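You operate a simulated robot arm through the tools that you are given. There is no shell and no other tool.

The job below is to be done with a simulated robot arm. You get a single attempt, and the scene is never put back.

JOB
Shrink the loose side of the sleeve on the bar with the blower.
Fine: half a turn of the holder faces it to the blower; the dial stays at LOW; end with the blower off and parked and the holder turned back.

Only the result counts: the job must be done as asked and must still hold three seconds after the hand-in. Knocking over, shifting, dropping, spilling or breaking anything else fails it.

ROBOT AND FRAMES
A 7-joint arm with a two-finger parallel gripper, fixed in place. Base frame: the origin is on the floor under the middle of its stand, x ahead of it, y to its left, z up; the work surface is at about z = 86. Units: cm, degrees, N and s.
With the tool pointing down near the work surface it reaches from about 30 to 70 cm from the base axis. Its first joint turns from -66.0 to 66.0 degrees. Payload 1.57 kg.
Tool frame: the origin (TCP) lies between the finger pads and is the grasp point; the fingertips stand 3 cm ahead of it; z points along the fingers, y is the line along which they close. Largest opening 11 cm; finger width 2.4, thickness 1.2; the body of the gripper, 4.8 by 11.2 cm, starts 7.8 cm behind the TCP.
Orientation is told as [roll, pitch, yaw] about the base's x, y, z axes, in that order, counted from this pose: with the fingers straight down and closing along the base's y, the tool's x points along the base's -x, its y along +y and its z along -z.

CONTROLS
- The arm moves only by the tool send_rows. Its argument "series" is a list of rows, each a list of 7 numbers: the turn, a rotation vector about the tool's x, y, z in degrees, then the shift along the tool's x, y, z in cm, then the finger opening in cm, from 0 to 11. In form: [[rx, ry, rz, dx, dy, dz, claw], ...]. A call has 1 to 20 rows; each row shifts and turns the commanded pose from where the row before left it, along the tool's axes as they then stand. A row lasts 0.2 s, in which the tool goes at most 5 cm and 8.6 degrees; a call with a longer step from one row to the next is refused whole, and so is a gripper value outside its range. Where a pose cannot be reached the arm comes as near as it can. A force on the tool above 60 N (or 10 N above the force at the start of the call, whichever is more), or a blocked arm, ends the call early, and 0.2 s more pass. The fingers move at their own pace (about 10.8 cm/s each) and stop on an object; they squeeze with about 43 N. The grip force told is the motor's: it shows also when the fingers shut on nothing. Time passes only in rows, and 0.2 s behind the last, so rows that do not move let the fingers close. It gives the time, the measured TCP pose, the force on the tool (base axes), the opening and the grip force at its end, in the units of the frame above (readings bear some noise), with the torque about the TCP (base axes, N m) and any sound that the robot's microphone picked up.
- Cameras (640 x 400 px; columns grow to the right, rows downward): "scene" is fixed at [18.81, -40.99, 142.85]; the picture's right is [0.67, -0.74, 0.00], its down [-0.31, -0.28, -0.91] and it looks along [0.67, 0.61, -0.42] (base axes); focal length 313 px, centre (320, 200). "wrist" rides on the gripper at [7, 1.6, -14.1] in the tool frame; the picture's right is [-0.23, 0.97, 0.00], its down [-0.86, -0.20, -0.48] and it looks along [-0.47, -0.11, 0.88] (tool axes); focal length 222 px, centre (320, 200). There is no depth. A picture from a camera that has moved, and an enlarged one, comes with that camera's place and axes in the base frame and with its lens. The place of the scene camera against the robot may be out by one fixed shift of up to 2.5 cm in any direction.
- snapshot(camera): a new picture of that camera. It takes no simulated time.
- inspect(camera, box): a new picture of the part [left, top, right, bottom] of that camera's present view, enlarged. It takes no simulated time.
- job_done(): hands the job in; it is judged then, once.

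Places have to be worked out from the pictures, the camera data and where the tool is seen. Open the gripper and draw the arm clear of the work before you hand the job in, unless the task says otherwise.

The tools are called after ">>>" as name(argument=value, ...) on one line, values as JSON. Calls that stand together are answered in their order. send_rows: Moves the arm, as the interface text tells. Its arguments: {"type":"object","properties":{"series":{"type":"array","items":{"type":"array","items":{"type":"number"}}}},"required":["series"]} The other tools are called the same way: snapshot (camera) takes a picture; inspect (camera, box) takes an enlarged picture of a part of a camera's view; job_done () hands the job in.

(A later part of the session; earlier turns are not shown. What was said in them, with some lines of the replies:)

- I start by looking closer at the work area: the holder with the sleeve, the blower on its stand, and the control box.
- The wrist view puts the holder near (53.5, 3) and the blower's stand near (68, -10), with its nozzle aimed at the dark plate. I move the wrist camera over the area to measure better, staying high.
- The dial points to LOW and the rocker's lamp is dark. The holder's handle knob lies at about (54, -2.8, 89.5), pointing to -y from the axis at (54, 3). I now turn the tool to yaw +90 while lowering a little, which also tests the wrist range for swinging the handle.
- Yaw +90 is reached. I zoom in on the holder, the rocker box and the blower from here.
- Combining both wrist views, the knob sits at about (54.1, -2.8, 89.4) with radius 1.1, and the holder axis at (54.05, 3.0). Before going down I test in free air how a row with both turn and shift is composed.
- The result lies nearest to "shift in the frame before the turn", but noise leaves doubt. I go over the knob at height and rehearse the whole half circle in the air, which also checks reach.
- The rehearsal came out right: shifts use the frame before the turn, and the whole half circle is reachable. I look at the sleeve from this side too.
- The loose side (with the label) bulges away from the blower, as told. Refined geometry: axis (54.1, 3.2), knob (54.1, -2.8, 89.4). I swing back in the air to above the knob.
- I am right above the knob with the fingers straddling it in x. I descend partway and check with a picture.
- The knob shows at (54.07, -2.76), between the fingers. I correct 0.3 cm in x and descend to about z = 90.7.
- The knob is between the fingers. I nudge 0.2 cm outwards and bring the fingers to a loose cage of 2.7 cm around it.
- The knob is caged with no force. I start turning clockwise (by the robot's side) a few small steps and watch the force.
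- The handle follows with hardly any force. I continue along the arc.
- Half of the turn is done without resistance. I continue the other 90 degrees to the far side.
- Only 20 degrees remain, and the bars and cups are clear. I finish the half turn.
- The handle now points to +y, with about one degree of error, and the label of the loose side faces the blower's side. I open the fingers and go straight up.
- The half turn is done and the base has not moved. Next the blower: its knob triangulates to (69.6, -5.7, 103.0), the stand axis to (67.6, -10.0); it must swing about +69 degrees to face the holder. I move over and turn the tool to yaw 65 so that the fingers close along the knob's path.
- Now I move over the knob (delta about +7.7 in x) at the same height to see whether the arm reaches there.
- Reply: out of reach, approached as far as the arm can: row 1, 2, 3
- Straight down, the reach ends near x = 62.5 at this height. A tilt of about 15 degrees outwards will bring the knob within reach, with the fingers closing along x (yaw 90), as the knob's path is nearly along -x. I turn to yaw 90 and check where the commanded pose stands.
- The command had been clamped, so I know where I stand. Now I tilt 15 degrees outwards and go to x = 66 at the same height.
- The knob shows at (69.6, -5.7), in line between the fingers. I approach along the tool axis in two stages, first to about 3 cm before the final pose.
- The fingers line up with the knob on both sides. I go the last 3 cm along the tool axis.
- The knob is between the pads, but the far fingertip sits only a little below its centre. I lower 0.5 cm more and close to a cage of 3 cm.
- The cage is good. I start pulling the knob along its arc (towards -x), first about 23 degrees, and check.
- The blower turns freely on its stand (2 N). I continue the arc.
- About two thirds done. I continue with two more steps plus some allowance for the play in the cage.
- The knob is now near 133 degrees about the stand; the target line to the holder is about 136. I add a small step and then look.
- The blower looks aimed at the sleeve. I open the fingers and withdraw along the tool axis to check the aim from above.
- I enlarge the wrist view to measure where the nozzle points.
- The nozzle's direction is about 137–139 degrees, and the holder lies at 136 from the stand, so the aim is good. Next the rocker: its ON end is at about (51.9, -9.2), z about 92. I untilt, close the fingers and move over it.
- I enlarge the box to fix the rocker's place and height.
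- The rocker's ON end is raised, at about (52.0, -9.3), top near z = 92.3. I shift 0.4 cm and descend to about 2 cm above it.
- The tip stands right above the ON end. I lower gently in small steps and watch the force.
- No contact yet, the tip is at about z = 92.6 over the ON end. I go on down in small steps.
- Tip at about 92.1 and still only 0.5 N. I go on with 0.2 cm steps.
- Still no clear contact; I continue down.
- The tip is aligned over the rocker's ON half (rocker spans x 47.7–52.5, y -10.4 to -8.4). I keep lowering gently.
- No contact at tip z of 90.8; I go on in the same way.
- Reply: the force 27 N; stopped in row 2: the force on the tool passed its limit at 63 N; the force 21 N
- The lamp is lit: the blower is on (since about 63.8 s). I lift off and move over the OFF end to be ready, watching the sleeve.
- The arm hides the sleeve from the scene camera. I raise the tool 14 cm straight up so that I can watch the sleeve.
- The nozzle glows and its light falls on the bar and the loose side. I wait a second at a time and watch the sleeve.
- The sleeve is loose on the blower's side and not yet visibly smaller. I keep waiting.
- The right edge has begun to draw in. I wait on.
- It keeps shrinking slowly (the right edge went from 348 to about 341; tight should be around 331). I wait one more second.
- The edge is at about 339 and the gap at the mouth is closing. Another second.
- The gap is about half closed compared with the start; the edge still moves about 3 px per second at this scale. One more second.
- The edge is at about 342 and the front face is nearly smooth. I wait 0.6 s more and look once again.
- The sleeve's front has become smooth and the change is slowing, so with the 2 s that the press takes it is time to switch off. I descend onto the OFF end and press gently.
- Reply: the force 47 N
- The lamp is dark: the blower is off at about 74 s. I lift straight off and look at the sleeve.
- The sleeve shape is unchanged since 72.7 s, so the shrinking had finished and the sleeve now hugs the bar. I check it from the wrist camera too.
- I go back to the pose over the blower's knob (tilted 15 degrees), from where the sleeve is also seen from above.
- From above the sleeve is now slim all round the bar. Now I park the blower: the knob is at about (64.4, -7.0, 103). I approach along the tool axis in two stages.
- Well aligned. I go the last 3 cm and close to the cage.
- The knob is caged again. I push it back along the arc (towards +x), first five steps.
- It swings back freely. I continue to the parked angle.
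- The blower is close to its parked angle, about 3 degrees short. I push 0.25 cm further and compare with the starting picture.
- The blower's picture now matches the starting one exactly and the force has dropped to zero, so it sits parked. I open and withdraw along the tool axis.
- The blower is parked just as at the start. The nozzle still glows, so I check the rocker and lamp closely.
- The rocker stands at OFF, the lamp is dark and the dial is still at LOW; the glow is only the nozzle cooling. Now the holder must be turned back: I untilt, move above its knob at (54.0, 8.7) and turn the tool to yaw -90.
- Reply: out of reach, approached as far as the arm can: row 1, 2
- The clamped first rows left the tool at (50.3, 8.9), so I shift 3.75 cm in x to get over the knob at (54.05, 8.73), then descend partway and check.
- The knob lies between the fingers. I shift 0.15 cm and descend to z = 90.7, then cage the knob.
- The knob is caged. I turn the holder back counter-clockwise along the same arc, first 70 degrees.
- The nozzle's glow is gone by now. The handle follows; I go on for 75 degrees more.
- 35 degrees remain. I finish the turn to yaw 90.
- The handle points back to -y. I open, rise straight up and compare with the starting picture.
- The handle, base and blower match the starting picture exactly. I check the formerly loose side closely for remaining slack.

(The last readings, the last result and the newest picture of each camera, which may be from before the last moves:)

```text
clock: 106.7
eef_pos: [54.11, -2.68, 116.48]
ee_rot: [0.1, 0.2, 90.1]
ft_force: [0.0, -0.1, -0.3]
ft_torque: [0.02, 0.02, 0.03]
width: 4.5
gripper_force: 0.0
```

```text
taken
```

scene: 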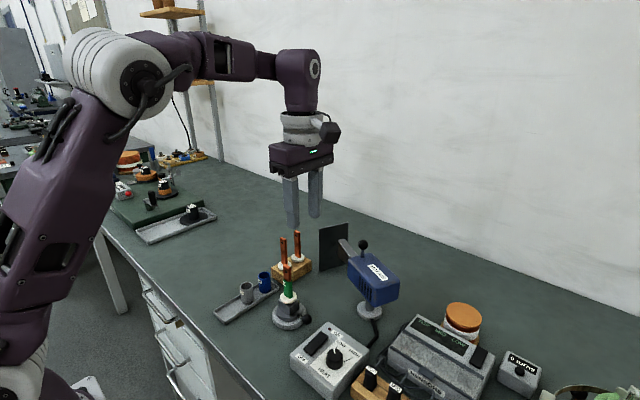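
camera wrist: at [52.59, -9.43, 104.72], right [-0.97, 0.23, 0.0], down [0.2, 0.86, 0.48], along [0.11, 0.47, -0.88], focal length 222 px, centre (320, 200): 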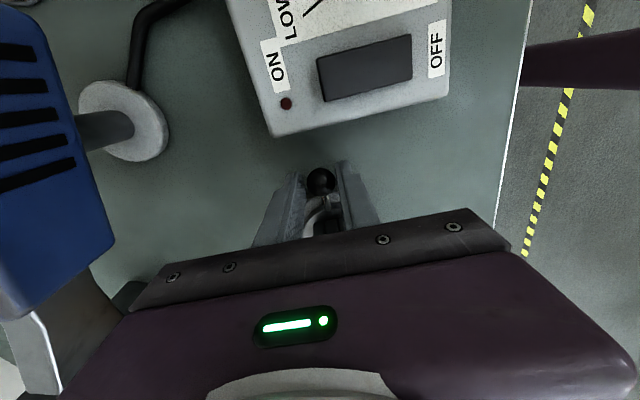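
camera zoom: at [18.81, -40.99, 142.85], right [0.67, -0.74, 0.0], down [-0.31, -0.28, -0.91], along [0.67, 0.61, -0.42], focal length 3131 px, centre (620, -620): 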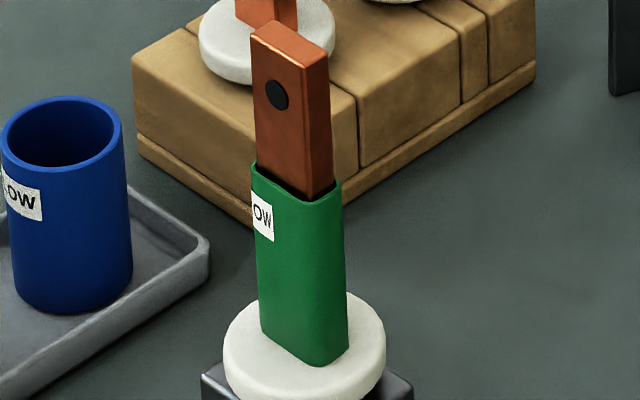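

The sleeve is now equally snug on all sides and uncharred; the former loose side looks just like the tight side did. I open the gripper fully and draw the arm up and back, clear of the work.

>>> send_rows(series=[[0, 0, 0, 0, 0, -3, 8], [0, 0, 0, 0, 0, -3, 11], [0, 0, 0, -1, 3, -1, 11], [0, 0, 0, -1, 3, -1, 11], [0, 0, 0, -1, 3, 0, 11], [0, 0, 0, -1, 3, 0, 11], [0, 0, 0, -1, 2, 0, 11], [0, 0, 0, 0, 0, 0, 11], [0, 0, 0, 0, 0, 0, 11]])

>>> snapshot(camera="scene")

>>> inspect(camera="scene", box=[210, 220, 410, 400])

```text
clock: 108.7
eef_pos: [40.21, 2.48, 124.53]
ee_rot: [0.2, 0.1, 89.9]
ft_force: [0.5, 0.7, -0.2]
ft_torque: [-0.04, -0.02, 0.01]
width: 11.01
gripper_force: 0.0
```

```text
taken
```

scene: 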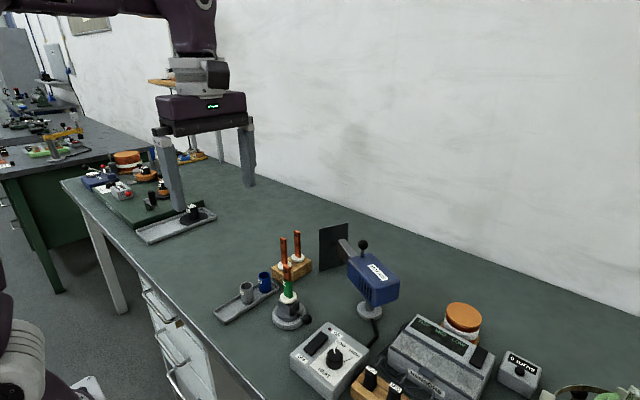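

```text
2.22 times, centred on (310, 310) of scene
camera zoom: at [18.81, -40.99, 142.85], right [0.67, -0.74, 0.0], down [-0.31, -0.28, -0.91], along [0.67, 0.61, -0.42], focal length 696 px, centre (342, -44)
```

zoom: 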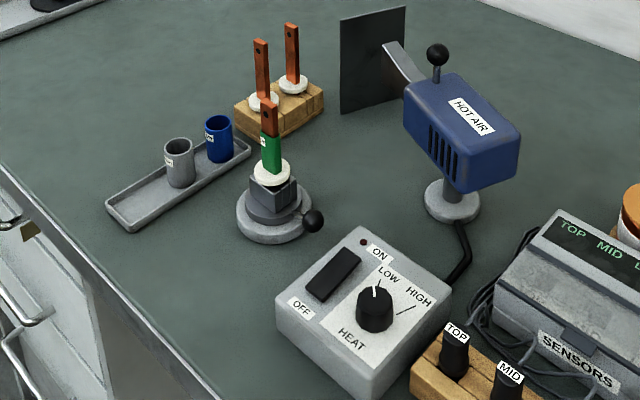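

The sleeve is snug all round. The blower is off, dark and parked at its plate, the dial is at LOW, and the holder's handle is back where it began. Nothing else has moved and the arm is clear, so I hand the job in.

>>> job_done()

```text
The job is handed in.
```

I shrank the loose side of the sleeve with the blower, and the job is handed in. The close-up pictures show it snug on all sides of the bar, with no sign of scorching.

- **Holder:** I turned it half a turn to face the loose side to the blower, then turned it back. Its handle and base match the starting picture.
- **Blower:** It ran for about 10 seconds at LOW. It is now off and parked at its plate, with the lamp dark and the nozzle no longer glowing.
- **Dial:** I left it at LOW throughout.
- **Surroundings:** Nothing else appears moved in the last pictures. The gripper is open and the arm is clear of the work.
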